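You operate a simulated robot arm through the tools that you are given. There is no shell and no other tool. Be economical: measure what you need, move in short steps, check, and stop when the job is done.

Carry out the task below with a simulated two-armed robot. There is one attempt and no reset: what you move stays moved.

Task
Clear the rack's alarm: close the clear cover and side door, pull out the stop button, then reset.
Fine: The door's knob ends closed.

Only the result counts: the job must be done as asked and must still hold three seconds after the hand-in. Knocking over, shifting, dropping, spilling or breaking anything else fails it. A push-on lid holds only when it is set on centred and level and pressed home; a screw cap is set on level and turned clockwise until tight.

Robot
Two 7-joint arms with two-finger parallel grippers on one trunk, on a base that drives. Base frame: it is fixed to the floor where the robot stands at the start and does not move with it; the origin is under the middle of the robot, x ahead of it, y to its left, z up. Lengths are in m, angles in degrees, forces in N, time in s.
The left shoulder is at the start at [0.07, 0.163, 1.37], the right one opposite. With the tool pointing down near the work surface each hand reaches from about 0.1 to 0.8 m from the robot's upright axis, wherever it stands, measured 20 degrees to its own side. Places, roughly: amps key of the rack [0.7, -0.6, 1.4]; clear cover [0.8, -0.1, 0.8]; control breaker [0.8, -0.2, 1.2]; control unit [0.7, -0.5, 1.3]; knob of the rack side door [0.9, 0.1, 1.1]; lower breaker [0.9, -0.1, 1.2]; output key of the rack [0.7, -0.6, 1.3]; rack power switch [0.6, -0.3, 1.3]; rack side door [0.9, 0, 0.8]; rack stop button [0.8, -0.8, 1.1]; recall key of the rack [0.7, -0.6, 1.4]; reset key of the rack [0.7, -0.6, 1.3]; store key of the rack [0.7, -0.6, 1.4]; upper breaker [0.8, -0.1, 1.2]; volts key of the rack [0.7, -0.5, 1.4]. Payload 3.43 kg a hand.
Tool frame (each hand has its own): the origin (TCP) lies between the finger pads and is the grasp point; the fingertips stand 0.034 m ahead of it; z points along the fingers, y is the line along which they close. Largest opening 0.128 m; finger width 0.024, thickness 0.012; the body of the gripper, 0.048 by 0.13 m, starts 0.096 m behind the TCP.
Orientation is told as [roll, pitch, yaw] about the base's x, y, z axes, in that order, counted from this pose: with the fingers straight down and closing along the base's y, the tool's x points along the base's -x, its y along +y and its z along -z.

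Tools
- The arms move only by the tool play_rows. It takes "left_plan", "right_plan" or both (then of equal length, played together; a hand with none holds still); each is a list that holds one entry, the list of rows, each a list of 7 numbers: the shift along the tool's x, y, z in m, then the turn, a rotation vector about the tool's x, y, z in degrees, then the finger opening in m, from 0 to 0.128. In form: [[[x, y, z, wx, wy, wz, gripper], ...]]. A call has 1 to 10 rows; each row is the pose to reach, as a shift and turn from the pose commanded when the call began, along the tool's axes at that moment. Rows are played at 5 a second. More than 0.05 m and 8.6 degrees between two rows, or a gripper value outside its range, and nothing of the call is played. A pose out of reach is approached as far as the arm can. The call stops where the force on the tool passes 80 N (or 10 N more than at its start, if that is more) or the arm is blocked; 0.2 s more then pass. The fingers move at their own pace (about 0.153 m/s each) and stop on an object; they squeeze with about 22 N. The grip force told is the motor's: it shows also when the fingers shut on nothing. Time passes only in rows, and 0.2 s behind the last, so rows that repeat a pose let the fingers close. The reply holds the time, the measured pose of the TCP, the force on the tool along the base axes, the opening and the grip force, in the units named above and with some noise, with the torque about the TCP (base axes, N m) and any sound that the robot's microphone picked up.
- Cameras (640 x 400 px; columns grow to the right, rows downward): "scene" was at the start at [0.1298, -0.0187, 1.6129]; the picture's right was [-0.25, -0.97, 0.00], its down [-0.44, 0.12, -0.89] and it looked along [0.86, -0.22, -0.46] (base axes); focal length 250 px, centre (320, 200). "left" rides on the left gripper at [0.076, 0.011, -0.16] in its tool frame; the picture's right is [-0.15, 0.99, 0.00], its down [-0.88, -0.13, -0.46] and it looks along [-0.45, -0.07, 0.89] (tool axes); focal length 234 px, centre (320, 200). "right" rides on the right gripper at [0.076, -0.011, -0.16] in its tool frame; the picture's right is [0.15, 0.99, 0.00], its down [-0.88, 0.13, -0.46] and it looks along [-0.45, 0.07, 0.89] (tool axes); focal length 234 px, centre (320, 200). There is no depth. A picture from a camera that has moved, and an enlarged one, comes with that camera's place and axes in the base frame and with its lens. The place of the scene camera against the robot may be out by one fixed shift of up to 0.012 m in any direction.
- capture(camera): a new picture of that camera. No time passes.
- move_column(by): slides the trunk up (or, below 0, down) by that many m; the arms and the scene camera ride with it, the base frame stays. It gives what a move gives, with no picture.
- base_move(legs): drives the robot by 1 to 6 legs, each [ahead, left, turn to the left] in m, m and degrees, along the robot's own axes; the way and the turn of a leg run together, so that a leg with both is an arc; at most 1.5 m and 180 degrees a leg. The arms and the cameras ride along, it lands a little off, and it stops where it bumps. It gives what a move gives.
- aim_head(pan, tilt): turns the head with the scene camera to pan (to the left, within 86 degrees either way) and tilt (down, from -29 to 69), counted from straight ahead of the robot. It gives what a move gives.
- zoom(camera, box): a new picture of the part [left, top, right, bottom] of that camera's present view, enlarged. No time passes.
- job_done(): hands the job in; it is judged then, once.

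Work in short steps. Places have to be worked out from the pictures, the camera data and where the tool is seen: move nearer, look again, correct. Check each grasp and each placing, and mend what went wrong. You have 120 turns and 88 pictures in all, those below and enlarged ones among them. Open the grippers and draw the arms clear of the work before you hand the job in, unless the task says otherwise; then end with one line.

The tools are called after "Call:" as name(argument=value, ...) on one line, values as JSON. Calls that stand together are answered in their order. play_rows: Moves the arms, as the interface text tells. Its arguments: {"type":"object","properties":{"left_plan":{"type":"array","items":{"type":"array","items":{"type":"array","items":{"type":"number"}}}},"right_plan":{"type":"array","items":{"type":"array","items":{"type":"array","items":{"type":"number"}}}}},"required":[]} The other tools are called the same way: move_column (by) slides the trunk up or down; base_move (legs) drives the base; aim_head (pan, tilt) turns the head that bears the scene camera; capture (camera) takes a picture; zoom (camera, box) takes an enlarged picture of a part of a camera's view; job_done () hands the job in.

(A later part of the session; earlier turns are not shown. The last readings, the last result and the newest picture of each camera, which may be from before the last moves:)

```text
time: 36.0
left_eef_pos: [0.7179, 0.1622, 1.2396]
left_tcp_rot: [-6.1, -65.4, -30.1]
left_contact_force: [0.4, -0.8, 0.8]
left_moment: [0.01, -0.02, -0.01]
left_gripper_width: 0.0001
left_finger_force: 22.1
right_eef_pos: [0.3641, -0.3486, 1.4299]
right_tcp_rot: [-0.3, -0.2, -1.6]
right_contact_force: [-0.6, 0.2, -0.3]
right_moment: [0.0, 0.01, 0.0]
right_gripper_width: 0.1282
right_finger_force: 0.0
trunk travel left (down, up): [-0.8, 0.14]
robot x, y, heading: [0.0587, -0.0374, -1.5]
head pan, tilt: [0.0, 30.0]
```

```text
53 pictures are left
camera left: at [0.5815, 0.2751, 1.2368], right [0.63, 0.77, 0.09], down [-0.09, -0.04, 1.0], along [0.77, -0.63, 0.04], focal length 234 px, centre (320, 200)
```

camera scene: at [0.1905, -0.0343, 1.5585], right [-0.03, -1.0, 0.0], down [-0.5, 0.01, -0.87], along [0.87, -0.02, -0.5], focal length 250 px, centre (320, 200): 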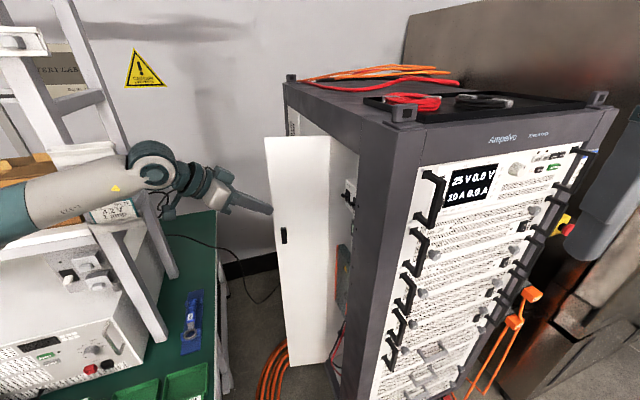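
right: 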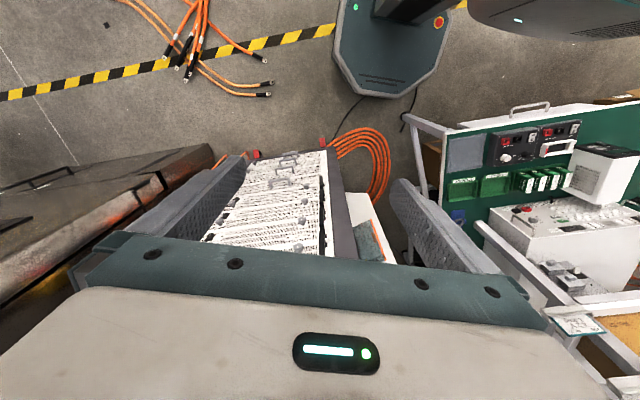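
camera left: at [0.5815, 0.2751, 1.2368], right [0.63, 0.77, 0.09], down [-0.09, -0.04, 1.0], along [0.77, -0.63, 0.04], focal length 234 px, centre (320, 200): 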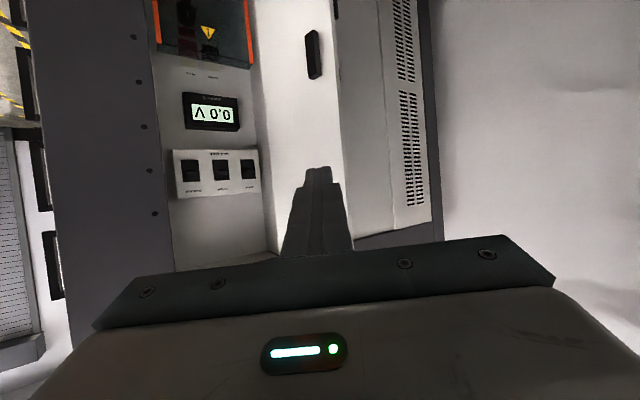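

Door's free edge is near [0.86, 0.10]. I shift 0.07 along tool y to pass outside it, then forward so the fingertips end about 4 cm past the edge.

Call:
play_rows(left_plan=[[[0, 0.035, 0, 0, 0, 0, 0], [0, 0.07, 0, 0, 0, 0, 0], [-0.02, 0.07, 0.04, 0, 0, 0, 0], [-0.04, 0.07, 0.08, 0, 0, 0, 0], [-0.056, 0.07, 0.115, 0, 0, 0, 0], [-0.072, 0.07, 0.15, 0, 0, 0, 0]]])

Call:
capture(camera="left")

Call:
capture(camera="scene")

```text
time: 37.4
left_eef_pos: [0.8985, 0.12, 1.2385]
left_tcp_rot: [-5.8, -65.0, -30.4]
left_contact_force: [0.0, -0.6, -0.7]
left_moment: [0.0, -0.02, 0.0]
left_gripper_width: 0.0001
left_finger_force: 21.9
right_eef_pos: [0.3652, -0.3501, 1.4288]
right_tcp_rot: [-0.1, 0.0, -1.5]
right_contact_force: [0.8, -1.4, 0.3]
right_moment: [0.02, 0.02, -0.02]
right_gripper_width: 0.1278
right_finger_force: 0.0
trunk travel left (down, up): [-0.8, 0.14]
robot x, y, heading: [0.0566, -0.033, -1.5]
head pan, tilt: [0.0, 30.0]
```

```text
52 pictures are left
camera left: at [0.7603, 0.2315, 1.2355], right [0.63, 0.77, 0.09], down [-0.09, -0.05, 1.0], along [0.77, -0.63, 0.04], focal length 234 px, centre (320, 200)
```

left: 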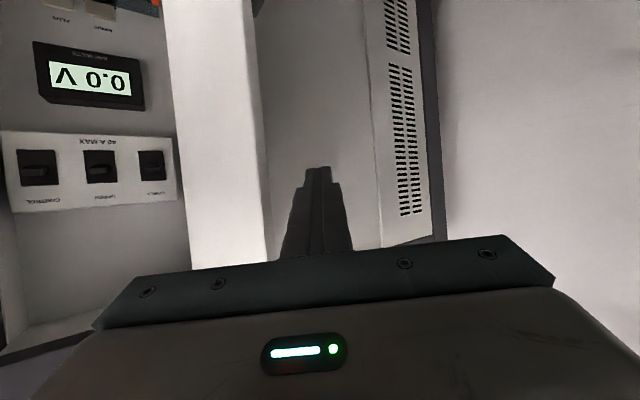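

```text
51 pictures are left
camera scene: at [0.1929, -0.0368, 1.5583], right [-0.03, -1.0, 0.0], down [-0.5, 0.01, -0.87], along [0.86, -0.02, -0.5], focal length 250 px, centre (320, 200)
```

scene: 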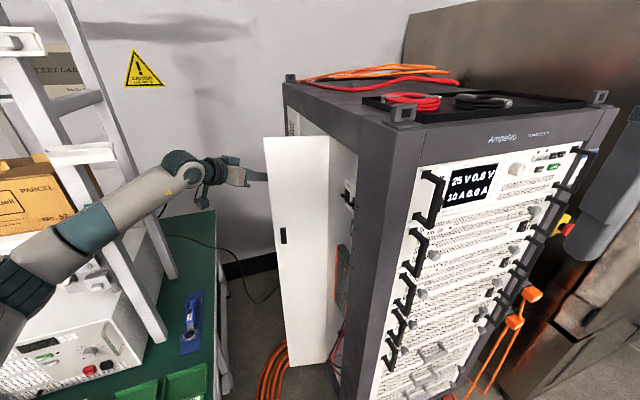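

Fingertips are now behind the door's edge. I sweep along the door's arc (hinge about [0.86, -0.08], radius 0.18).

Call:
play_rows(left_plan=[[[0.009, -0.022, -0.018, 0, 0, 0, 0], [0.025, -0.054, -0.048, 0, 0, 0, 0], [0.037, -0.094, -0.07, 0, 0, 0, 0], [0.044, -0.138, -0.081, 0, 0, 0, 0], [0.048, -0.184, -0.084, 0, 0, 0, 0]]])

Call:
capture(camera="left")

Call:
capture(camera="scene")

```text
time: 38.6
left_eef_pos: [0.7086, 0.0273, 1.2396]
left_tcp_rot: [-5.9, -65.2, -30.3]
left_contact_force: [0.9, -1.2, -0.2]
left_moment: [0.02, -0.01, -0.03]
left_gripper_width: 0.0
left_finger_force: 22.3
right_eef_pos: [0.3637, -0.3517, 1.4311]
right_tcp_rot: [-0.1, -0.1, -1.5]
right_contact_force: [0.1, 0.1, -0.2]
right_moment: [0.02, 0.0, 0.01]
right_gripper_width: 0.1279
right_finger_force: 0.2
trunk travel left (down, up): [-0.8, 0.14]
robot x, y, heading: [0.0595, -0.0376, -1.7]
head pan, tilt: [0.0, 30.0]
```

```text
50 pictures are left
camera left: at [0.5723, 0.1391, 1.2363], right [0.63, 0.77, 0.09], down [-0.09, -0.04, 1.0], along [0.77, -0.63, 0.04], focal length 234 px, centre (320, 200)
```

left: 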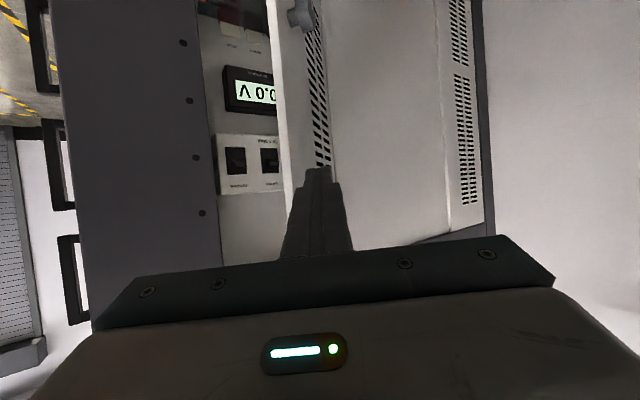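

```text
49 pictures are left
camera scene: at [0.1911, -0.0367, 1.5586], right [-0.03, -1.0, 0.0], down [-0.5, 0.01, -0.87], along [0.87, -0.02, -0.5], focal length 250 px, centre (320, 200)
```

scene: 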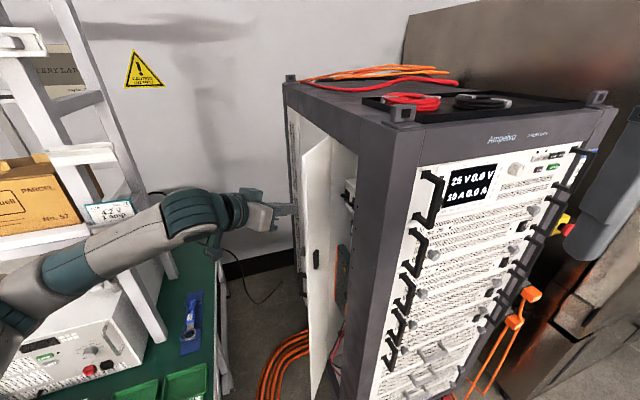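

The door follows. I continue to about 15° short of closed and then inspect the outside knob before shutting.

Call:
play_rows(left_plan=[[[0, -0.039, 0.006, 0, 0, 0, 0], [-0.005, -0.075, 0.02, 0, 0, 0, 0]]])

Call:
zoom(camera="left", box=[160, 0, 480, 200])

Call:
zoom(camera="scene", box=[240, 120, 400, 320])

```text
time: 39.2
left_eef_pos: [0.6833, -0.0473, 1.238]
left_tcp_rot: [-5.7, -65.1, -30.5]
left_contact_force: [1.0, -0.7, 0.0]
left_moment: [0.03, 0.0, 0.02]
left_gripper_width: 0.0002
left_finger_force: 21.8
right_eef_pos: [0.3655, -0.3522, 1.4299]
right_tcp_rot: [-0.1, 0.0, -1.5]
right_contact_force: [0.8, -0.8, -1.0]
right_moment: [0.06, -0.01, 0.02]
right_gripper_width: 0.1281
right_finger_force: 0.1
trunk travel left (down, up): [-0.8, 0.14]
robot x, y, heading: [0.0576, -0.0342, -1.5]
head pan, tilt: [0.0, 30.0]
```

```text
2.00 times, centred on (320, 100) of left
camera zoom: at [0.5456, 0.0651, 1.2359], right [0.63, 0.77, 0.09], down [-0.09, -0.05, 0.99], along [0.77, -0.63, 0.04], focal length 468 px, centre (320, 400)
```

zoom: 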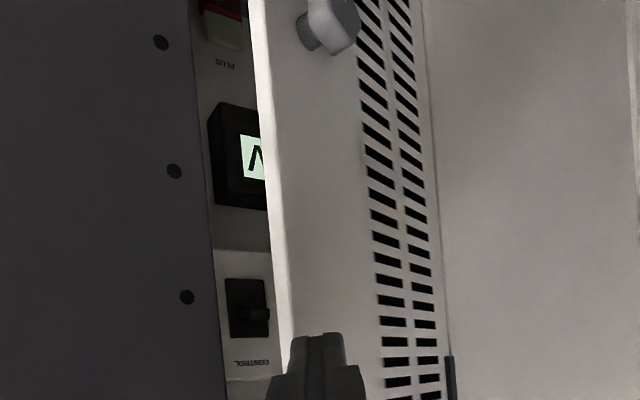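

```text
2.00 times, centred on (320, 220) of scene
camera zoom: at [0.1916, -0.0385, 1.5585], right [-0.03, -1.0, 0.0], down [-0.5, 0.02, -0.87], along [0.87, -0.02, -0.5], focal length 500 px, centre (320, 160)
```

zoom: 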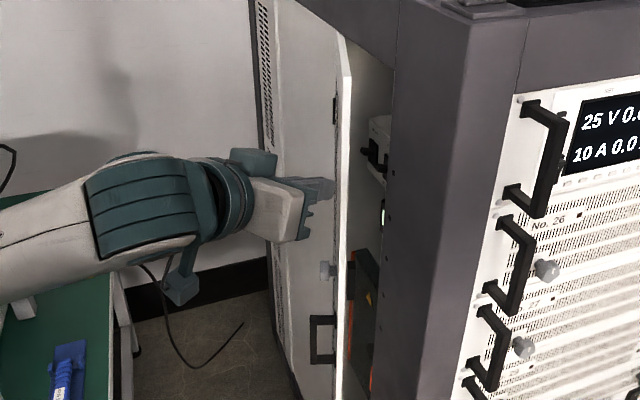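

The knob (grey wing) and a handle are on the door's outside; I push the door home.

Call:
play_rows(left_plan=[[[-0.005, -0.021, 0.014, 0, 0, 0, 0], [-0.01, -0.035, 0.026, 0, 0, 0, 0], [-0.016, -0.047, 0.041, 0, 0, 0, 0], [-0.022, -0.059, 0.056, 0, 0, 0, 0]]])

Call:
zoom(camera="left", box=[160, 0, 480, 200])

Call:
zoom(camera="scene", box=[240, 120, 400, 320])

```text
time: 40.2
left_eef_pos: [0.6897, -0.1083, 1.2361]
left_tcp_rot: [-6.2, -65.1, -29.4]
left_contact_force: [-48.6, 65.0, -9.5]
left_moment: [0.48, 0.4, 0.07]
left_gripper_width: 0.0
left_finger_force: 22.0
right_eef_pos: [0.3573, -0.3315, 1.4353]
right_tcp_rot: [-0.8, -0.5, -1.3]
right_contact_force: [0.4, -0.6, -0.4]
right_moment: [0.03, 0.06, 0.02]
right_gripper_width: 0.1279
right_finger_force: 0.0
trunk travel left (down, up): [-0.8, 0.14]
robot x, y, heading: [0.0566, -0.0308, -1.5]
head pan, tilt: [0.0, 30.0]
```

```text
2.00 times, centred on (320, 100) of left
camera zoom: at [0.5512, 0.0028, 1.2346], right [0.62, 0.78, 0.09], down [-0.09, -0.04, 1.0], along [0.78, -0.63, 0.04], focal length 468 px, centre (320, 400)
```

zoom: 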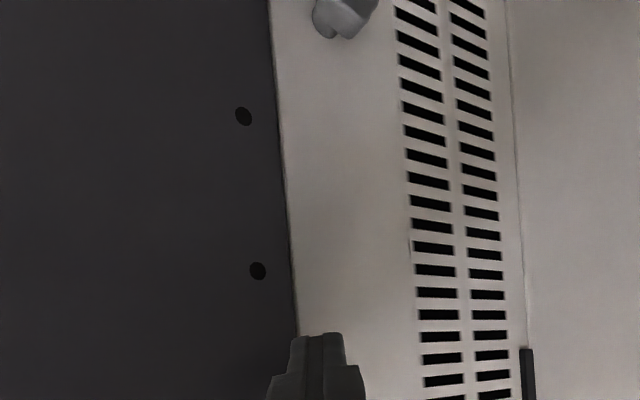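

```text
2.00 times, centred on (320, 220) of scene
camera zoom: at [0.182, -0.0175, 1.5591], right [-0.02, -1.0, 0.01], down [-0.5, 0.0, -0.87], along [0.87, -0.02, -0.5], focal length 500 px, centre (320, 160)
```

zoom: 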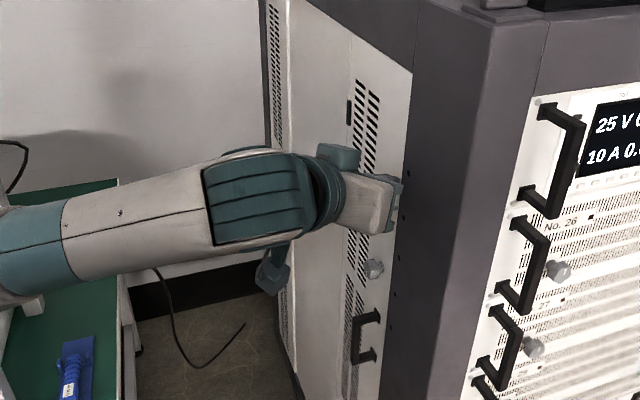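

The door is flush. I back off and lower the hand a bit to look at the knob squarely.

Call:
play_rows(left_plan=[[[0, 0, -0.04, 0, 0, 0, 0], [0.0, 0, -0.08, 0, 0, 0, 0], [0.03, 0.02, -0.11, 0, 0, 0, 0], [0.07, 0.03, -0.13, 0, 0, 0, 0], [0.115, 0.03, -0.14, 0, 0, 0, 0]]])

Call:
capture(camera="left")

Call:
zoom(camera="scene", box=[300, 160, 380, 310])

```text
time: 41.4
left_eef_pos: [0.6045, -0.0114, 1.1873]
left_tcp_rot: [-6.0, -65.3, -30.3]
left_contact_force: [-0.1, 0.6, -0.1]
left_moment: [-0.02, 0.03, 0.01]
left_gripper_width: 0.0002
left_finger_force: 22.6
left hand out of reach, approached as far as the arm can: row 4, 5
right_eef_pos: [0.3632, -0.3471, 1.4322]
right_tcp_rot: [-0.2, -0.2, -1.6]
right_contact_force: [-1.0, -0.2, 0.2]
right_moment: [0.01, -0.05, 0.01]
right_gripper_width: 0.128
right_finger_force: 0.0
trunk travel left (down, up): [-0.8, 0.14]
robot x, y, heading: [0.0566, -0.0363, -1.7]
head pan, tilt: [0.0, 30.0]
```

```text
44 pictures are left
camera left: at [0.4676, 0.101, 1.1849], right [0.63, 0.77, 0.09], down [-0.09, -0.04, 1.0], along [0.77, -0.64, 0.04], focal length 234 px, centre (320, 200)
```

left: 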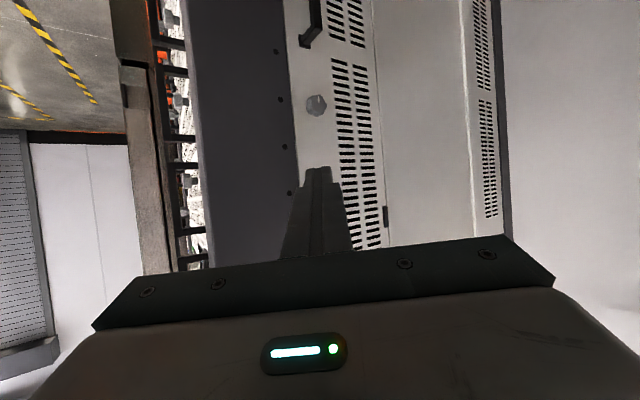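

```text
2.67 times, centred on (340, 235) of scene
camera zoom: at [0.1895, -0.0336, 1.5588], right [-0.03, -1.0, 0.0], down [-0.5, 0.01, -0.87], along [0.87, -0.02, -0.5], focal length 666 px, centre (267, 107)
```

zoom: 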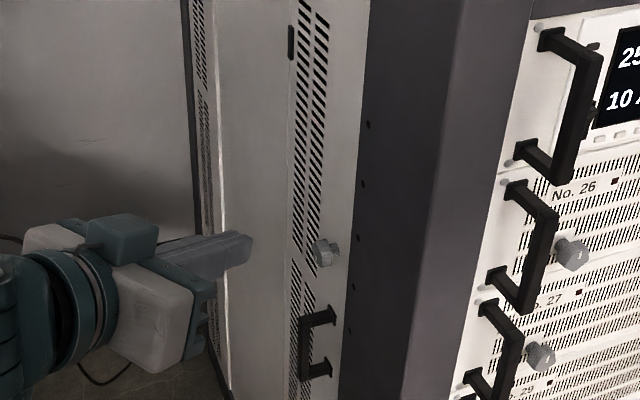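

Call:
zoom(camera="left", box=[284, 72, 348, 136])

Call:
zoom(camera="scene", box=[326, 208, 356, 228])

```text
6.25 times, centred on (316, 104) of left
camera zoom: at [0.4676, 0.101, 1.1849], right [0.63, 0.77, 0.09], down [-0.09, -0.04, 1.0], along [0.77, -0.64, 0.04], focal length 1464 px, centre (345, 800)
```

zoom: 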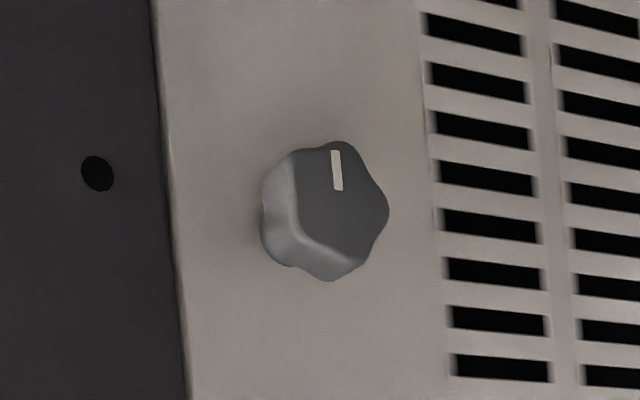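

```text
16.00 times, centred on (341, 218) of scene
camera zoom: at [0.1895, -0.0336, 1.5588], right [-0.03, -1.0, 0.0], down [-0.5, 0.01, -0.87], along [0.87, -0.02, -0.5], focal length 3996 px, centre (-16, -88)
```

zoom: 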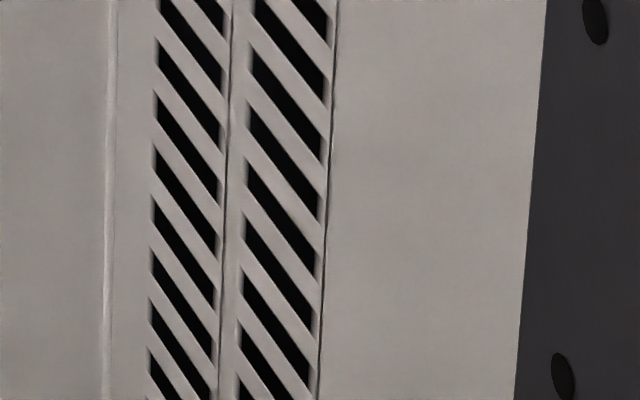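

The knob's mark points down (6 o'clock) with the inner bar vertical, i.e. presumably open; closing should be a quarter turn. To point the hand squarely at the door side, I reposition the base back-left and turn it right about 20°.

Call:
base_move(legs=[[-0.06, 0, 0], [0, 0.13, 0], [0, 0, -19]])

Call:
aim_head(pan=0, tilt=30)

Call:
capture(camera="scene")

```text
time: 44.3
left_eef_pos: [0.5276, -0.0591, 1.1862]
left_tcp_rot: [-6.0, -65.1, -49.2]
left_contact_force: [-0.6, -0.2, -0.9]
left_moment: [0.0, -0.01, 0.02]
left_gripper_width: 0.0
left_finger_force: 22.4
right_eef_pos: [0.1901, -0.299, 1.431]
right_tcp_rot: [-0.2, -0.2, -20.6]
right_contact_force: [-1.1, -0.2, 0.6]
right_moment: [0.01, 0.01, 0.01]
right_gripper_width: 0.1278
right_finger_force: 0.1
trunk travel left (down, up): [-0.8, 0.14]
robot x, y, heading: [0.0047, 0.0986, -20.5]
head pan, tilt: [0.0, 30.0]
```

```text
time: 44.9
left_eef_pos: [0.5274, -0.059, 1.1863]
left_tcp_rot: [-6.0, -65.1, -49.3]
left_contact_force: [-0.1, -0.4, 0.0]
left_moment: [0.04, 0.04, 0.01]
left_gripper_width: 0.0
left_finger_force: 21.9
right_eef_pos: [0.1897, -0.2988, 1.4315]
right_tcp_rot: [-0.2, -0.2, -20.4]
right_contact_force: [0.2, 0.2, 0.8]
right_moment: [-0.03, 0.03, -0.04]
right_gripper_width: 0.128
right_finger_force: 0.0
trunk travel left (down, up): [-0.8, 0.14]
robot x, y, heading: [0.0041, 0.0985, -20.6]
head pan, tilt: [0.0, 30.0]
```

```text
40 pictures are left
camera scene: at [0.1258, 0.0521, 1.5586], right [-0.35, -0.94, 0.0], down [-0.47, 0.18, -0.87], along [0.81, -0.3, -0.5], focal length 250 px, centre (320, 200)
```

scene: 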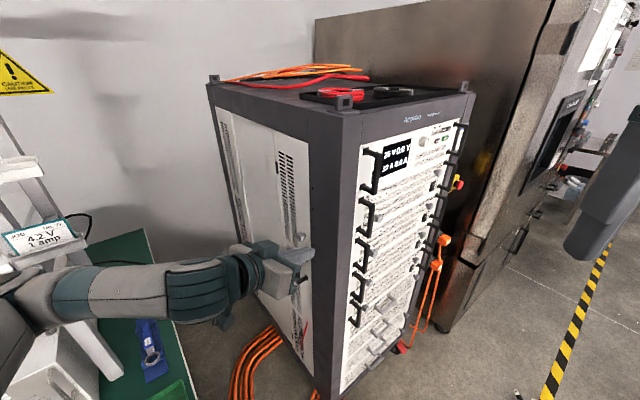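

Now I turn the left hand to face the door side (azimuth -70°, slight down pitch), opened to 6 cm, and bring it in front of the knob to refine its place.

Call:
play_rows(left_plan=[[[0.012, 0.035, 0.011, 2.8, -2.8, 1.4, 0.06], [0.024, 0.07, 0.022, 5.6, -5.7, 2.9, 0.06], [0.036, 0.104, 0.034, 8.4, -8.5, 4.3, 0.06], [0.048, 0.139, 0.045, 11.2, -11.4, 5.8, 0.06], [0.06, 0.174, 0.056, 14.05, -14.25, 7.2, 0.06]]])

Call:
capture(camera="left")

```text
time: 46.1
left_eef_pos: [0.6843, 0.0185, 1.0993]
left_tcp_rot: [1.0, -79.9, -71.3]
left_contact_force: [0.1, 0.2, -0.3]
left_moment: [-0.07, -0.02, -0.01]
left_gripper_width: 0.06
left_finger_force: 0.1
right_eef_pos: [0.1906, -0.2978, 1.43]
right_tcp_rot: [-0.3, -0.1, -20.6]
right_contact_force: [0.0, 0.9, 0.5]
right_moment: [0.0, 0.0, 0.02]
right_gripper_width: 0.128
right_finger_force: 0.1
trunk travel left (down, up): [-0.8, 0.14]
robot x, y, heading: [0.0034, 0.095, -20.8]
head pan, tilt: [0.0, 30.0]
```

```text
39 pictures are left
camera left: at [0.6372, 0.1833, 1.054], right [0.94, 0.31, 0.15], down [-0.23, 0.23, 0.95], along [0.26, -0.92, 0.29], focal length 234 px, centre (320, 200)
```

left: 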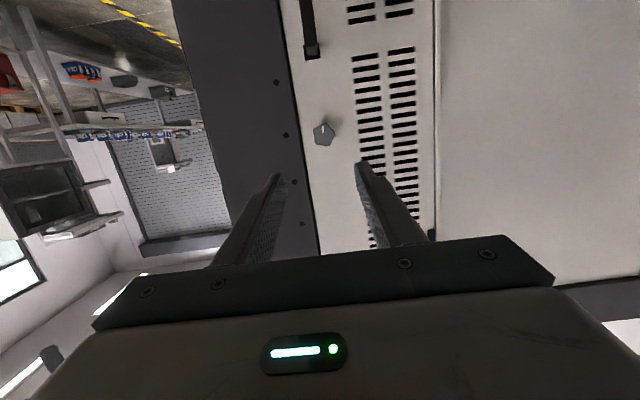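

Knob is at about [0.736, -0.105, 1.06], roughly 27 mm wide. I move in to 5 cm before it, centred, and look again.

Call:
play_rows(left_plan=[[[0.008, 0.004, 0.035, 0, 0, 0, 0.06], [0.015, 0.007, 0.075, 0, 0, 0, 0.06]]])

Call:
capture(camera="left")

```text
time: 46.7
left_eef_pos: [0.715, -0.0477, 1.0721]
left_tcp_rot: [1.0, -79.8, -71.2]
left_contact_force: [0.5, -0.1, -0.2]
left_moment: [-0.01, 0.0, -0.04]
left_gripper_width: 0.0602
left_finger_force: 0.0
right_eef_pos: [0.192, -0.3001, 1.4297]
right_tcp_rot: [0.0, -0.1, -20.6]
right_contact_force: [-0.3, 0.4, -0.4]
right_moment: [0.05, 0.02, -0.02]
right_gripper_width: 0.1279
right_finger_force: 0.2
trunk travel left (down, up): [-0.8, 0.14]
robot x, y, heading: [0.0038, 0.0968, -20.4]
head pan, tilt: [0.0, 30.0]
```

```text
38 pictures are left
camera left: at [0.6677, 0.1175, 1.0261], right [0.94, 0.31, 0.15], down [-0.22, 0.23, 0.95], along [0.26, -0.92, 0.29], focal length 234 px, centre (320, 200)
```

left: 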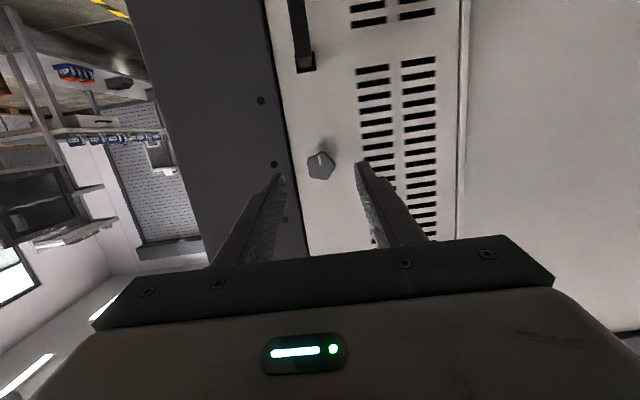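

Knob face is 5.1 cm ahead, centred within a few mm. I advance so the tips overlap the knob by about 16 mm and close.

Call:
play_rows(left_plan=[[[0.003, 0.001, 0.02, 0, 0, 0, 0.06], [0.005, 0.001, 0.035, 0, 0, 0, 0.06], [0.005, 0.001, 0.035, 0, 0, 0, 0.0], [0.005, 0.001, 0.035, 0, 0, 0, 0.0], [0.005, 0.001, 0.035, 0, 0, 0, 0.0]]])

Call:
zoom(camera="left", box=[220, 100, 420, 260])

```text
time: 47.9
left_eef_pos: [0.7261, -0.077, 1.062]
left_tcp_rot: [0.6, -79.9, -70.9]
left_contact_force: [6.9, -2.2, -1.6]
left_moment: [0.69, 0.23, -0.01]
left_gripper_width: 0.0293
left_finger_force: 45.2
right_eef_pos: [0.191, -0.2995, 1.4296]
right_tcp_rot: [-0.3, -0.1, -20.5]
right_contact_force: [0.3, -0.2, -0.1]
right_moment: [-0.02, 0.0, 0.01]
right_gripper_width: 0.1282
right_finger_force: 0.1
trunk travel left (down, up): [-0.8, 0.14]
robot x, y, heading: [0.0012, 0.099, -20.7]
head pan, tilt: [0.0, 30.0]
```

```text
2.50 times, centred on (320, 180) of left
camera zoom: at [0.6791, 0.0873, 1.015], right [0.94, 0.31, 0.15], down [-0.22, 0.23, 0.95], along [0.26, -0.92, 0.29], focal length 585 px, centre (320, 250)
```

zoom: 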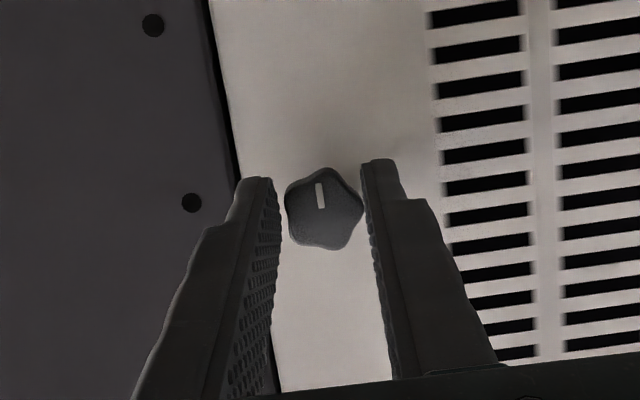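

Knob gripped (29 mm). I try a small counterclockwise turn (mark toward the post) and watch the torque.

Call:
play_rows(left_plan=[[[0, 0, 0, 0, 0, -8, 0], [0, 0, 0, 0, 0, -16, 0], [0, 0, 0, 0, 0, -24, 0], [0, 0, 0, 0, 0, -24, 0]]])

Call:
zoom(camera="left", box=[220, 100, 420, 260])

```text
time: 48.9
left_eef_pos: [0.7235, -0.0785, 1.0622]
left_tcp_rot: [-66.2, -64.1, -1.9]
left_contact_force: [-1.9, -5.0, -4.9]
left_moment: [0.51, 0.19, -0.71]
left_gripper_width: 0.0294
left_finger_force: 45.6
right_eef_pos: [0.1904, -0.2992, 1.4308]
right_tcp_rot: [-0.2, -0.1, -20.5]
right_contact_force: [0.6, 0.5, 0.2]
right_moment: [-0.02, 0.01, 0.01]
right_gripper_width: 0.128
right_finger_force: 0.1
trunk travel left (down, up): [-0.8, 0.14]
robot x, y, heading: [-0.0011, 0.0967, -20.5]
head pan, tilt: [0.0, 30.0]
```

```text
2.50 times, centred on (320, 180) of left
camera zoom: at [0.647, 0.0748, 1.0175], right [0.89, 0.37, -0.26], down [0.12, 0.36, 0.92], along [0.44, -0.86, 0.28], focal length 585 px, centre (320, 250)
```

zoom: 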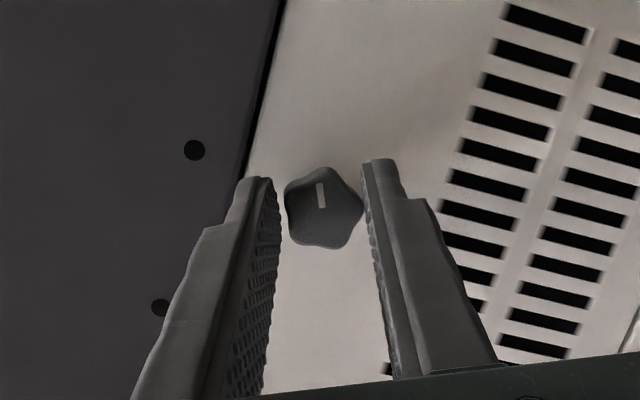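

The knob turned with the hand without a stop. I continue toward 90°.

Call:
play_rows(left_plan=[[[0, 0, 0, 0, 0, -8.3, 0], [0, 0, 0, 0, 0, -16.6, 0], [0, 0, 0, 0, 0, -25, 0], [0, 0, 0, 0, 0, -33, 0], [0, 0, 0, 0, 0, -41.5, 0], [0, 0, 0, 0, 0, -50, 0], [0, 0, 0, 0, 0, -58, 0], [0, 0, 0, 0, 0, -66, 0]]])

Call:
capture(camera="left")

```text
time: 50.7
left_eef_pos: [0.7244, -0.0732, 1.0603]
left_tcp_rot: [-79.6, -0.2, 20.0]
left_contact_force: [-2.6, 12.3, -4.9]
left_moment: [0.15, 0.0, -0.06]
left_gripper_width: 0.0001
left_finger_force: 33.0
right_eef_pos: [0.1893, -0.297, 1.4305]
right_tcp_rot: [-0.3, -0.3, -20.4]
right_contact_force: [0.5, -0.2, 0.4]
right_moment: [0.02, -0.02, 0.0]
right_gripper_width: 0.1281
right_finger_force: 0.1
trunk travel left (down, up): [-0.8, 0.14]
robot x, y, heading: [0.0022, 0.0964, -20.8]
head pan, tilt: [0.0, 30.0]
```

```text
35 pictures are left
camera left: at [0.5996, 0.0504, 1.0781], right [0.08, 0.22, -0.97], down [0.68, 0.7, 0.21], along [0.73, -0.68, -0.09], focal length 234 px, centre (320, 200)
```

left: 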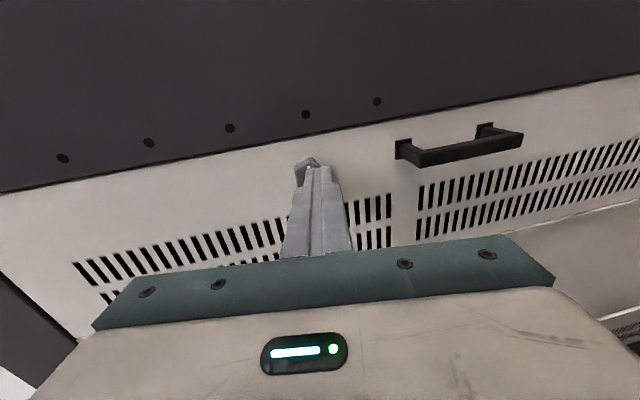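

The fingers slipped off near the end. I back off and read the mark.

Call:
play_rows(left_plan=[[[0, 0, -0.03, 0, 0, 0, 0], [0, 0, -0.07, 0, 0, 0, 0.04]]])

Call:
zoom(camera="left", box=[240, 90, 400, 210])

```text
time: 51.3
left_eef_pos: [0.6998, -0.0111, 1.076]
left_tcp_rot: [-80.0, -0.2, 19.8]
left_contact_force: [0.1, 0.4, -0.6]
left_moment: [0.01, -0.01, 0.07]
left_gripper_width: 0.0398
left_finger_force: 0.0
right_eef_pos: [0.1873, -0.2957, 1.4316]
right_tcp_rot: [-0.2, -0.2, -20.6]
right_contact_force: [-0.7, -0.1, 0.3]
right_moment: [-0.04, -0.04, -0.02]
right_gripper_width: 0.128
right_finger_force: 0.0
trunk travel left (down, up): [-0.8, 0.14]
robot x, y, heading: [0.0027, 0.0995, -20.5]
head pan, tilt: [0.0, 30.0]
```

```text
3.33 times, centred on (320, 150) of left
camera zoom: at [0.5739, 0.1136, 1.0926], right [0.08, 0.21, -0.97], down [0.68, 0.7, 0.21], along [0.72, -0.68, -0.09], focal length 781 px, centre (320, 367)
```

zoom: 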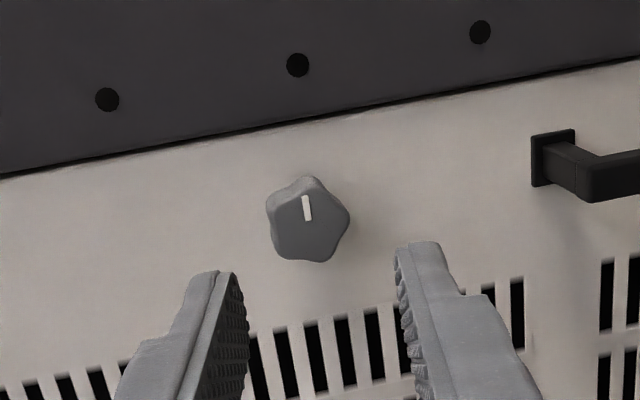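

The mark now points at the post, exactly 90° turned: closed. Now I leave the side: back off, shift right, then I'll tuck the left arm before approaching the rack front.

Call:
base_move(legs=[[-0.3, 0, 0], [0, -0.5, 0], [0, 0, 10]])

Call:
aim_head(pan=0, tilt=35)

Call:
capture(camera="scene")

```text
time: 56.5
left_eef_pos: [0.2525, -0.2578, 1.0736]
left_tcp_rot: [-79.9, -0.2, 29.3]
left_contact_force: [0.5, -0.1, 0.2]
left_moment: [-0.01, -0.03, 0.0]
left_gripper_width: 0.04
left_finger_force: 0.0
right_eef_pos: [-0.2039, -0.6251, 1.431]
right_tcp_rot: [-0.2, -0.2, -10.9]
right_contact_force: [1.2, -0.7, -1.2]
right_moment: [0.01, -0.02, 0.02]
right_gripper_width: 0.1279
right_finger_force: 0.0
trunk travel left (down, up): [-0.8, 0.14]
robot x, y, heading: [-0.4588, -0.2653, -11.3]
head pan, tilt: [0.0, 30.0]
```

```text
time: 57.2
left_eef_pos: [0.2525, -0.257, 1.0748]
left_tcp_rot: [-79.9, -0.2, 29.4]
left_contact_force: [0.0, -0.4, 0.3]
left_moment: [0.02, 0.0, 0.01]
left_gripper_width: 0.0396
left_finger_force: 0.0
right_eef_pos: [-0.2034, -0.6237, 1.4295]
right_tcp_rot: [-0.2, -0.3, -10.9]
right_contact_force: [0.2, -0.5, -0.3]
right_moment: [0.0, -0.03, -0.04]
right_gripper_width: 0.1279
right_finger_force: 0.2
trunk travel left (down, up): [-0.8, 0.14]
robot x, y, heading: [-0.4528, -0.2671, -11.0]
head pan, tilt: [0.0, 35.0]
```

```text
33 pictures are left
camera scene: at [-0.3266, -0.2866, 1.5508], right [-0.19, -0.98, 0.0], down [-0.56, 0.11, -0.82], along [0.8, -0.16, -0.57], focal length 250 px, centre (320, 200)
```

scene: 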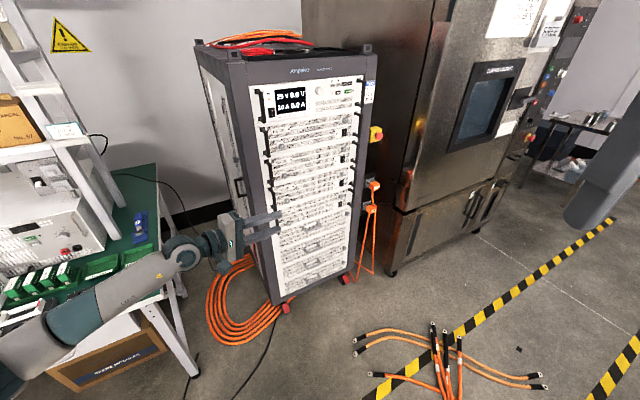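

Call:
zoom(camera="scene", box=[290, 60, 410, 160])

```text
4.00 times, centred on (350, 110) of scene
camera zoom: at [-0.3266, -0.2866, 1.5508], right [-0.19, -0.98, 0.0], down [-0.56, 0.11, -0.82], along [0.8, -0.16, -0.57], focal length 999 px, centre (200, 560)
```

zoom: 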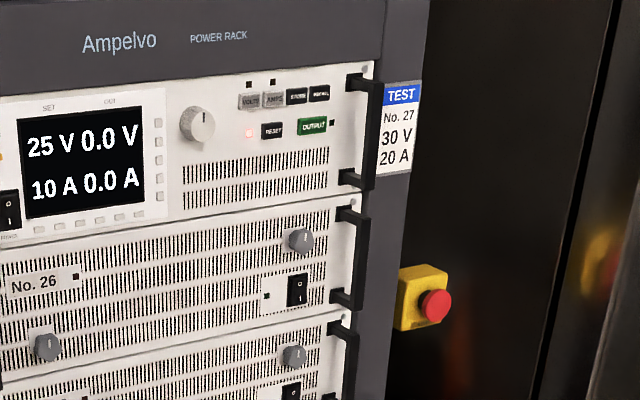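

Stop button (red on a yellow box, facing front) is near [0.79, -0.81, 1.10]; RESET near [0.74, -0.58, 1.32], with its red alarm lamp lit. I tuck the left arm back.

Call:
play_rows(left_plan=[[[0.033, 0.005, -0.028, 0, 0, 0, 0.04], [0.067, 0.01, -0.056, 0, 0, 0, 0.04], [0.1, 0.015, -0.084, 0, 0, 0, 0.04], [0.133, 0.02, -0.112, 0, 0, 0, 0.04], [0.167, 0.025, -0.14, 0, 0, 0, 0.04], [0.2, 0.03, -0.167, 0, 0, 0, 0.04]]])

```text
time: 58.6
left_eef_pos: [-0.0004, -0.2047, 1.0691]
left_tcp_rot: [-80.2, -0.3, 29.2]
left_contact_force: [-0.6, -0.5, -0.1]
left_moment: [-0.02, 0.01, -0.02]
left_gripper_width: 0.0401
left_finger_force: 0.0
left hand out of reach, approached as far as the arm can: row 6
right_eef_pos: [-0.2055, -0.6241, 1.4304]
right_tcp_rot: [-0.2, -0.4, -11.0]
right_contact_force: [-0.6, 0.5, 0.9]
right_moment: [-0.01, 0.0, 0.02]
right_gripper_width: 0.1282
right_finger_force: 0.1
trunk travel left (down, up): [-0.8, 0.14]
robot x, y, heading: [-0.4556, -0.2654, -11.0]
head pan, tilt: [0.0, 35.0]
```

Now I turn to face straight ahead and drive to about [0.05, -0.33], keeping clear of the floor cables.

Call:
base_move(legs=[[0, 0, 11], [0.5, -0.06, 0]])

Call:
aim_head(pan=-20, tilt=25)

Call:
capture(camera="scene")

```text
time: 62.3
left_eef_pos: [0.4801, -0.1771, 1.069]
left_tcp_rot: [-80.0, -0.1, 40.4]
left_contact_force: [-0.4, -0.6, 0.2]
left_moment: [-0.01, -0.02, 0.01]
left_gripper_width: 0.0401
left_finger_force: 0.0
right_eef_pos: [0.3608, -0.627, 1.4295]
right_tcp_rot: [-0.2, -0.2, 0.2]
right_contact_force: [0.6, -0.2, 0.1]
right_moment: [-0.01, -0.02, 0.01]
right_gripper_width: 0.1283
right_finger_force: 0.1
trunk travel left (down, up): [-0.8, 0.14]
robot x, y, heading: [0.0441, -0.323, 0.1]
head pan, tilt: [0.0, 35.0]
```

```text
time: 63.1
left_eef_pos: [0.4817, -0.1776, 1.0686]
left_tcp_rot: [-80.0, -0.1, 40.4]
left_contact_force: [-0.7, 0.6, 0.3]
left_moment: [-0.02, 0.01, -0.02]
left_gripper_width: 0.0398
left_finger_force: 0.1
right_eef_pos: [0.3611, -0.6281, 1.4306]
right_tcp_rot: [-0.2, -0.2, 0.2]
right_contact_force: [0.1, -1.1, -0.1]
right_moment: [0.0, 0.03, 0.06]
right_gripper_width: 0.1281
right_finger_force: 0.1
trunk travel left (down, up): [-0.8, 0.14]
robot x, y, heading: [0.0473, -0.324, 0.2]
head pan, tilt: [-20.0, 25.0]
```

```text
31 pictures are left
camera scene: at [0.1744, -0.3505, 1.5665], right [-0.34, -0.94, 0.0], down [-0.4, 0.14, -0.91], along [0.85, -0.31, -0.42], focal length 250 px, centre (320, 200)
```

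scene: 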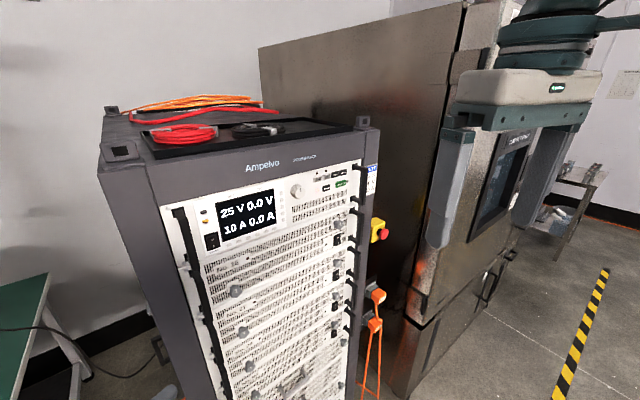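

Triangulated stop button: about [0.76, -0.79, 1.11]. I turn the right hand to point forward while moving it out in front of the rack.

Call:
play_rows(right_plan=[[[-0.03, -0.009, 0.0, 0, -8, 0, 0.1], [-0.06, -0.018, 0.0, 0, -16, 0, 0.08], [-0.09, -0.027, 0.02, 0, -24, 0, 0.07], [-0.11, -0.036, 0.04, 0, -32, 0, 0.07], [-0.13, -0.045, 0.06, 0, -40, 0, 0.07], [-0.14, -0.054, 0.08, 0, -48, 0, 0.07], [-0.15, -0.063, 0.11, 0, -56, 0, 0.07], [-0.16, -0.072, 0.14, 0, -64, 0, 0.07], [-0.17, -0.081, 0.17, 0, -72, 0, 0.07], [-0.18, -0.09, 0.2, 0, -80, 0, 0.07]]])

Call:
play_rows(right_plan=[[[0, 0, 0, -6, 0, 0, 0.07], [0, 0, 0, -12, 0, 0, 0.07], [0, 0, 0, -17, 0, 0, 0.07]]])

Call:
capture(camera="right")

```text
time: 65.3
left_eef_pos: [0.4805, -0.1788, 1.0671]
left_tcp_rot: [-80.0, -0.2, 40.3]
left_contact_force: [0.5, -0.4, -0.6]
left_moment: [0.0, -0.01, 0.02]
left_gripper_width: 0.0397
left_finger_force: 0.1
right_eef_pos: [0.5842, -0.7592, 1.2186]
right_tcp_rot: [-1.5, -80.3, 2.0]
right_contact_force: [-0.3, 0.1, 0.6]
right_moment: [0.01, 0.02, 0.01]
right_gripper_width: 0.07
right_finger_force: 0.0
right hand out of reach, approached as far as the arm can: row 6, 7, 8, 9, 10
trunk travel left (down, up): [-0.8, 0.14]
robot x, y, heading: [0.0442, -0.3261, 0.0]
head pan, tilt: [-20.0, 25.0]
```

```text
time: 66.1
left_eef_pos: [0.4805, -0.1779, 1.0682]
left_tcp_rot: [-80.1, -0.2, 40.4]
left_contact_force: [-0.1, -0.5, -0.1]
left_moment: [0.04, 0.02, 0.0]
left_gripper_width: 0.0397
left_finger_force: 0.2
right_eef_pos: [0.5859, -0.7571, 1.22]
right_tcp_rot: [15.9, -80.2, 1.3]
right_contact_force: [0.3, 0.8, 0.4]
right_moment: [-0.02, 0.0, -0.01]
right_gripper_width: 0.07
right_finger_force: 0.1
trunk travel left (down, up): [-0.8, 0.14]
robot x, y, heading: [0.0441, -0.3246, 0.1]
head pan, tilt: [-20.0, 25.0]
```

```text
30 pictures are left
camera right: at [0.4257, -0.8168, 1.1707], right [-0.32, 0.94, -0.1], down [-0.32, -0.01, 0.95], along [0.89, 0.33, 0.3], focal length 234 px, centre (320, 200)
```

right: 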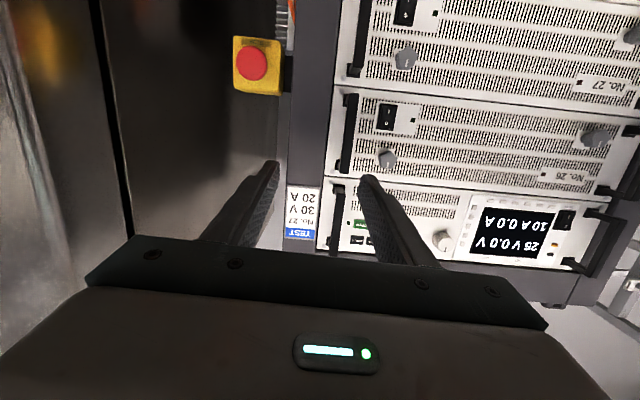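

Stop button face is around [0.75, -0.80, 1.11]. I bring the right hand in line with it, about 8 cm short, and look.

Call:
play_rows(right_plan=[[[0.027, -0.032, 0.01, 0, 0, 0, 0.07], [0.054, -0.064, 0.03, 0, 0, 0, 0.07], [0.081, -0.095, 0.05, 0, 0, 0, 0.07], [0.081, -0.095, 0.08, 0, 0, 0, 0.07]]])

Call:
capture(camera="right")

```text
time: 67.1
left_eef_pos: [0.4827, -0.1765, 1.067]
left_tcp_rot: [-80.1, -0.1, 40.4]
left_contact_force: [0.4, -0.5, 0.7]
left_moment: [0.02, 0.0, 0.0]
left_gripper_width: 0.0401
left_finger_force: 0.1
right_eef_pos: [0.6757, -0.824, 1.1226]
right_tcp_rot: [15.6, -80.1, 1.7]
right_contact_force: [-0.2, -1.2, -0.8]
right_moment: [-0.02, -0.03, 0.04]
right_gripper_width: 0.0698
right_finger_force: 0.2
trunk travel left (down, up): [-0.8, 0.14]
robot x, y, heading: [0.0451, -0.3272, 0.2]
head pan, tilt: [-20.0, 25.0]
```

```text
29 pictures are left
camera right: at [0.5158, -0.8839, 1.0739], right [-0.31, 0.94, -0.1], down [-0.32, -0.01, 0.95], along [0.9, 0.33, 0.3], focal length 234 px, centre (320, 200)
```

right: 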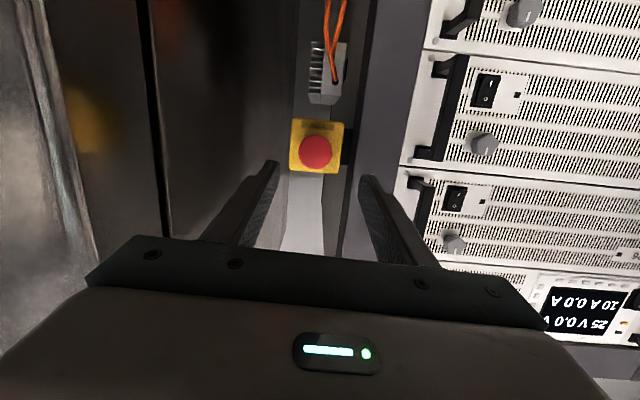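

Triangulation gives the button face 11.1 cm ahead of the TCP, 5 mm to the tool's -y. I approach with the opening narrowed to 5.6 cm, then close.

Call:
play_rows(right_plan=[[[0, -0.005, 0.03, 0, 0, 0, 0.056], [0, -0.005, 0.06, 0, 0, 0, 0.056], [0, -0.005, 0.08, 0, 0, 0, 0.056], [0, -0.005, 0.09, 0, 0, 0, 0.056]]])

Call:
zoom(camera="right", box=[220, 80, 420, 260])

```text
time: 68.1
left_eef_pos: [0.4808, -0.1791, 1.068]
left_tcp_rot: [-80.1, -0.1, 40.4]
left_contact_force: [-0.4, 0.1, -0.4]
left_moment: [0.01, 0.0, 0.02]
left_gripper_width: 0.0401
left_finger_force: 0.0
right_eef_pos: [0.7616, -0.8037, 1.1087]
right_tcp_rot: [15.9, -80.2, 1.3]
right_contact_force: [-0.7, 0.2, 0.3]
right_moment: [-0.03, -0.01, 0.01]
right_gripper_width: 0.0562
right_finger_force: 0.0
trunk travel left (down, up): [-0.8, 0.14]
robot x, y, heading: [0.0467, -0.3242, 0.3]
head pan, tilt: [-20.0, 25.0]
```

```text
2.22 times, centred on (320, 170) of right
camera zoom: at [0.6015, -0.8618, 1.0585], right [-0.31, 0.94, -0.1], down [-0.32, -0.01, 0.95], along [0.9, 0.33, 0.3], focal length 520 px, centre (320, 267)
```

zoom: 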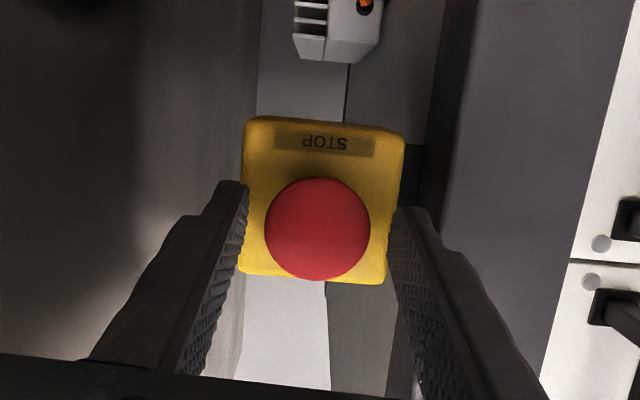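

Well centred on the red head with no contact. I close the fingers.

Call:
play_rows(right_plan=[[[0, 0, 0, 0, 0, 0, 0.0], [0, 0, 0, 0, 0, 0, 0.0], [0, 0, 0, 0, 0, 0, 0.0]]])

Call:
zoom(camera="right", box=[220, 80, 420, 260])

```text
time: 68.9
left_eef_pos: [0.4826, -0.1782, 1.0677]
left_tcp_rot: [-79.9, -0.3, 40.4]
left_contact_force: [-0.3, -0.4, -0.3]
left_moment: [-0.02, -0.02, 0.0]
left_gripper_width: 0.04
left_finger_force: 0.0
right_eef_pos: [0.7615, -0.8036, 1.1072]
right_tcp_rot: [16.0, -80.2, 1.3]
right_contact_force: [5.0, -5.2, 1.1]
right_moment: [-0.01, 0.23, 0.02]
right_gripper_width: 0.0388
right_finger_force: 44.9
trunk travel left (down, up): [-0.8, 0.14]
robot x, y, heading: [0.0462, -0.3282, 0.1]
head pan, tilt: [-20.0, 25.0]
```

```text
2.22 times, centred on (320, 170) of right
camera zoom: at [0.6013, -0.8629, 1.0584], right [-0.31, 0.94, -0.1], down [-0.32, -0.01, 0.95], along [0.9, 0.33, 0.3], focal length 520 px, centre (320, 267)
```

zoom: 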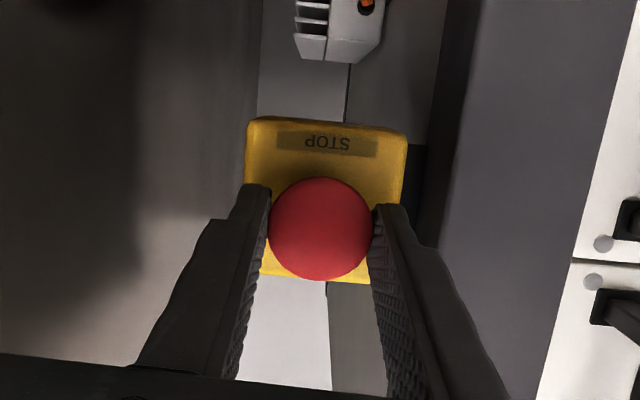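

Head gripped (38.8 mm). I pull straight out along the rack's normal in small steps.

Call:
play_rows(right_plan=[[[0.001, 0, -0.004, 0, 0, 0, 0], [0.001, 0, -0.008, 0, 0, 0, 0], [0.002, 0, -0.012, 0, 0, 0, 0], [0.003, 0, -0.016, 0, 0, 0, 0]]])

Call:
zoom(camera="right", box=[220, 80, 420, 260])

```text
time: 69.9
left_eef_pos: [0.4849, -0.1774, 1.0651]
left_tcp_rot: [-79.8, 0.0, 40.5]
left_contact_force: [0.9, -0.6, 0.0]
left_moment: [0.02, 0.0, -0.02]
left_gripper_width: 0.04
left_finger_force: 0.0
right_eef_pos: [0.7499, -0.8071, 1.1066]
right_tcp_rot: [16.1, -80.2, 1.2]
right_contact_force: [35.9, -5.9, 8.7]
right_moment: [0.16, -0.37, -0.2]
right_gripper_width: 0.0396
right_finger_force: 45.2
trunk travel left (down, up): [-0.8, 0.14]
robot x, y, heading: [0.048, -0.3201, 0.2]
head pan, tilt: [-20.0, 25.0]
```

```text
2.22 times, centred on (320, 170) of right
camera zoom: at [0.5911, -0.8663, 1.0576], right [-0.31, 0.94, -0.1], down [-0.32, -0.01, 0.95], along [0.9, 0.33, 0.3], focal length 520 px, centre (320, 267)
```

zoom: 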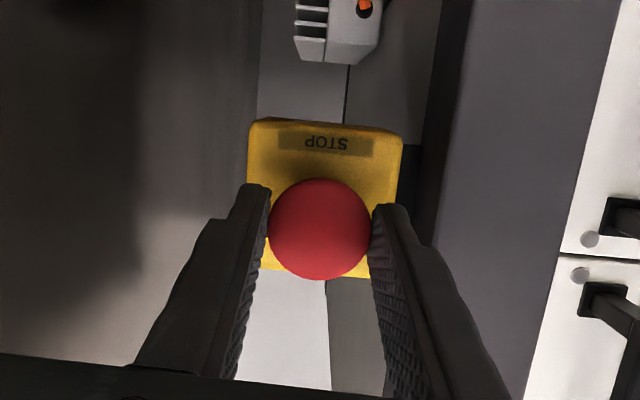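

The head came out with the hand about 12 mm, with 36 N now at its stop. I release and back straight off.

Call:
play_rows(right_plan=[[[0, 0, 0, 0, 0, 0, 0.05], [0, 0, 0, 0, 0, 0, 0.06], [0.005, 0, -0.04, 0, 0, 0, 0.06], [0.01, 0, -0.08, 0, 0, 0, 0.06]]])

Call:
capture(camera="right")

Call:
zoom(camera="scene", box=[270, 150, 410, 250])

```text
time: 70.9
left_eef_pos: [0.48, -0.1764, 1.0697]
left_tcp_rot: [-80.0, -0.2, 40.4]
left_contact_force: [-0.6, -0.3, 1.1]
left_moment: [0.01, -0.02, 0.02]
left_gripper_width: 0.04
left_finger_force: 0.0
right_eef_pos: [0.6675, -0.8293, 1.1106]
right_tcp_rot: [15.9, -80.3, 1.3]
right_contact_force: [0.7, -0.4, 0.6]
right_moment: [-0.01, 0.11, 0.06]
right_gripper_width: 0.0602
right_finger_force: 0.0
trunk travel left (down, up): [-0.8, 0.14]
robot x, y, heading: [0.0435, -0.3267, 0.0]
head pan, tilt: [-20.0, 25.0]
```

```text
25 pictures are left
camera right: at [0.5089, -0.8892, 1.0615], right [-0.31, 0.94, -0.1], down [-0.32, -0.01, 0.95], along [0.89, 0.33, 0.3], focal length 234 px, centre (320, 200)
```

right: 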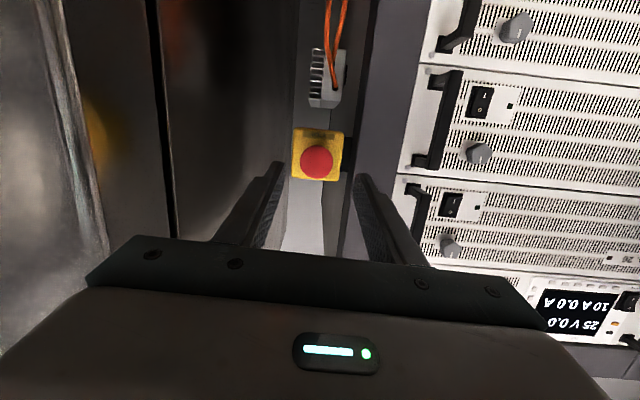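

```text
4.00 times, centred on (340, 200) of scene
camera zoom: at [0.1729, -0.3501, 1.5665], right [-0.34, -0.94, 0.0], down [-0.4, 0.14, -0.91], along [0.85, -0.31, -0.42], focal length 999 px, centre (240, 200)
```

zoom: 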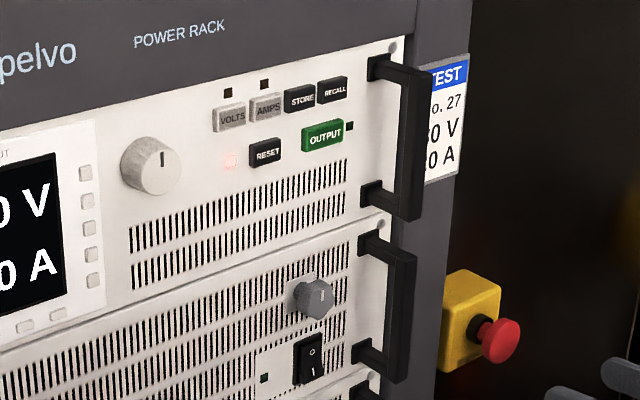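

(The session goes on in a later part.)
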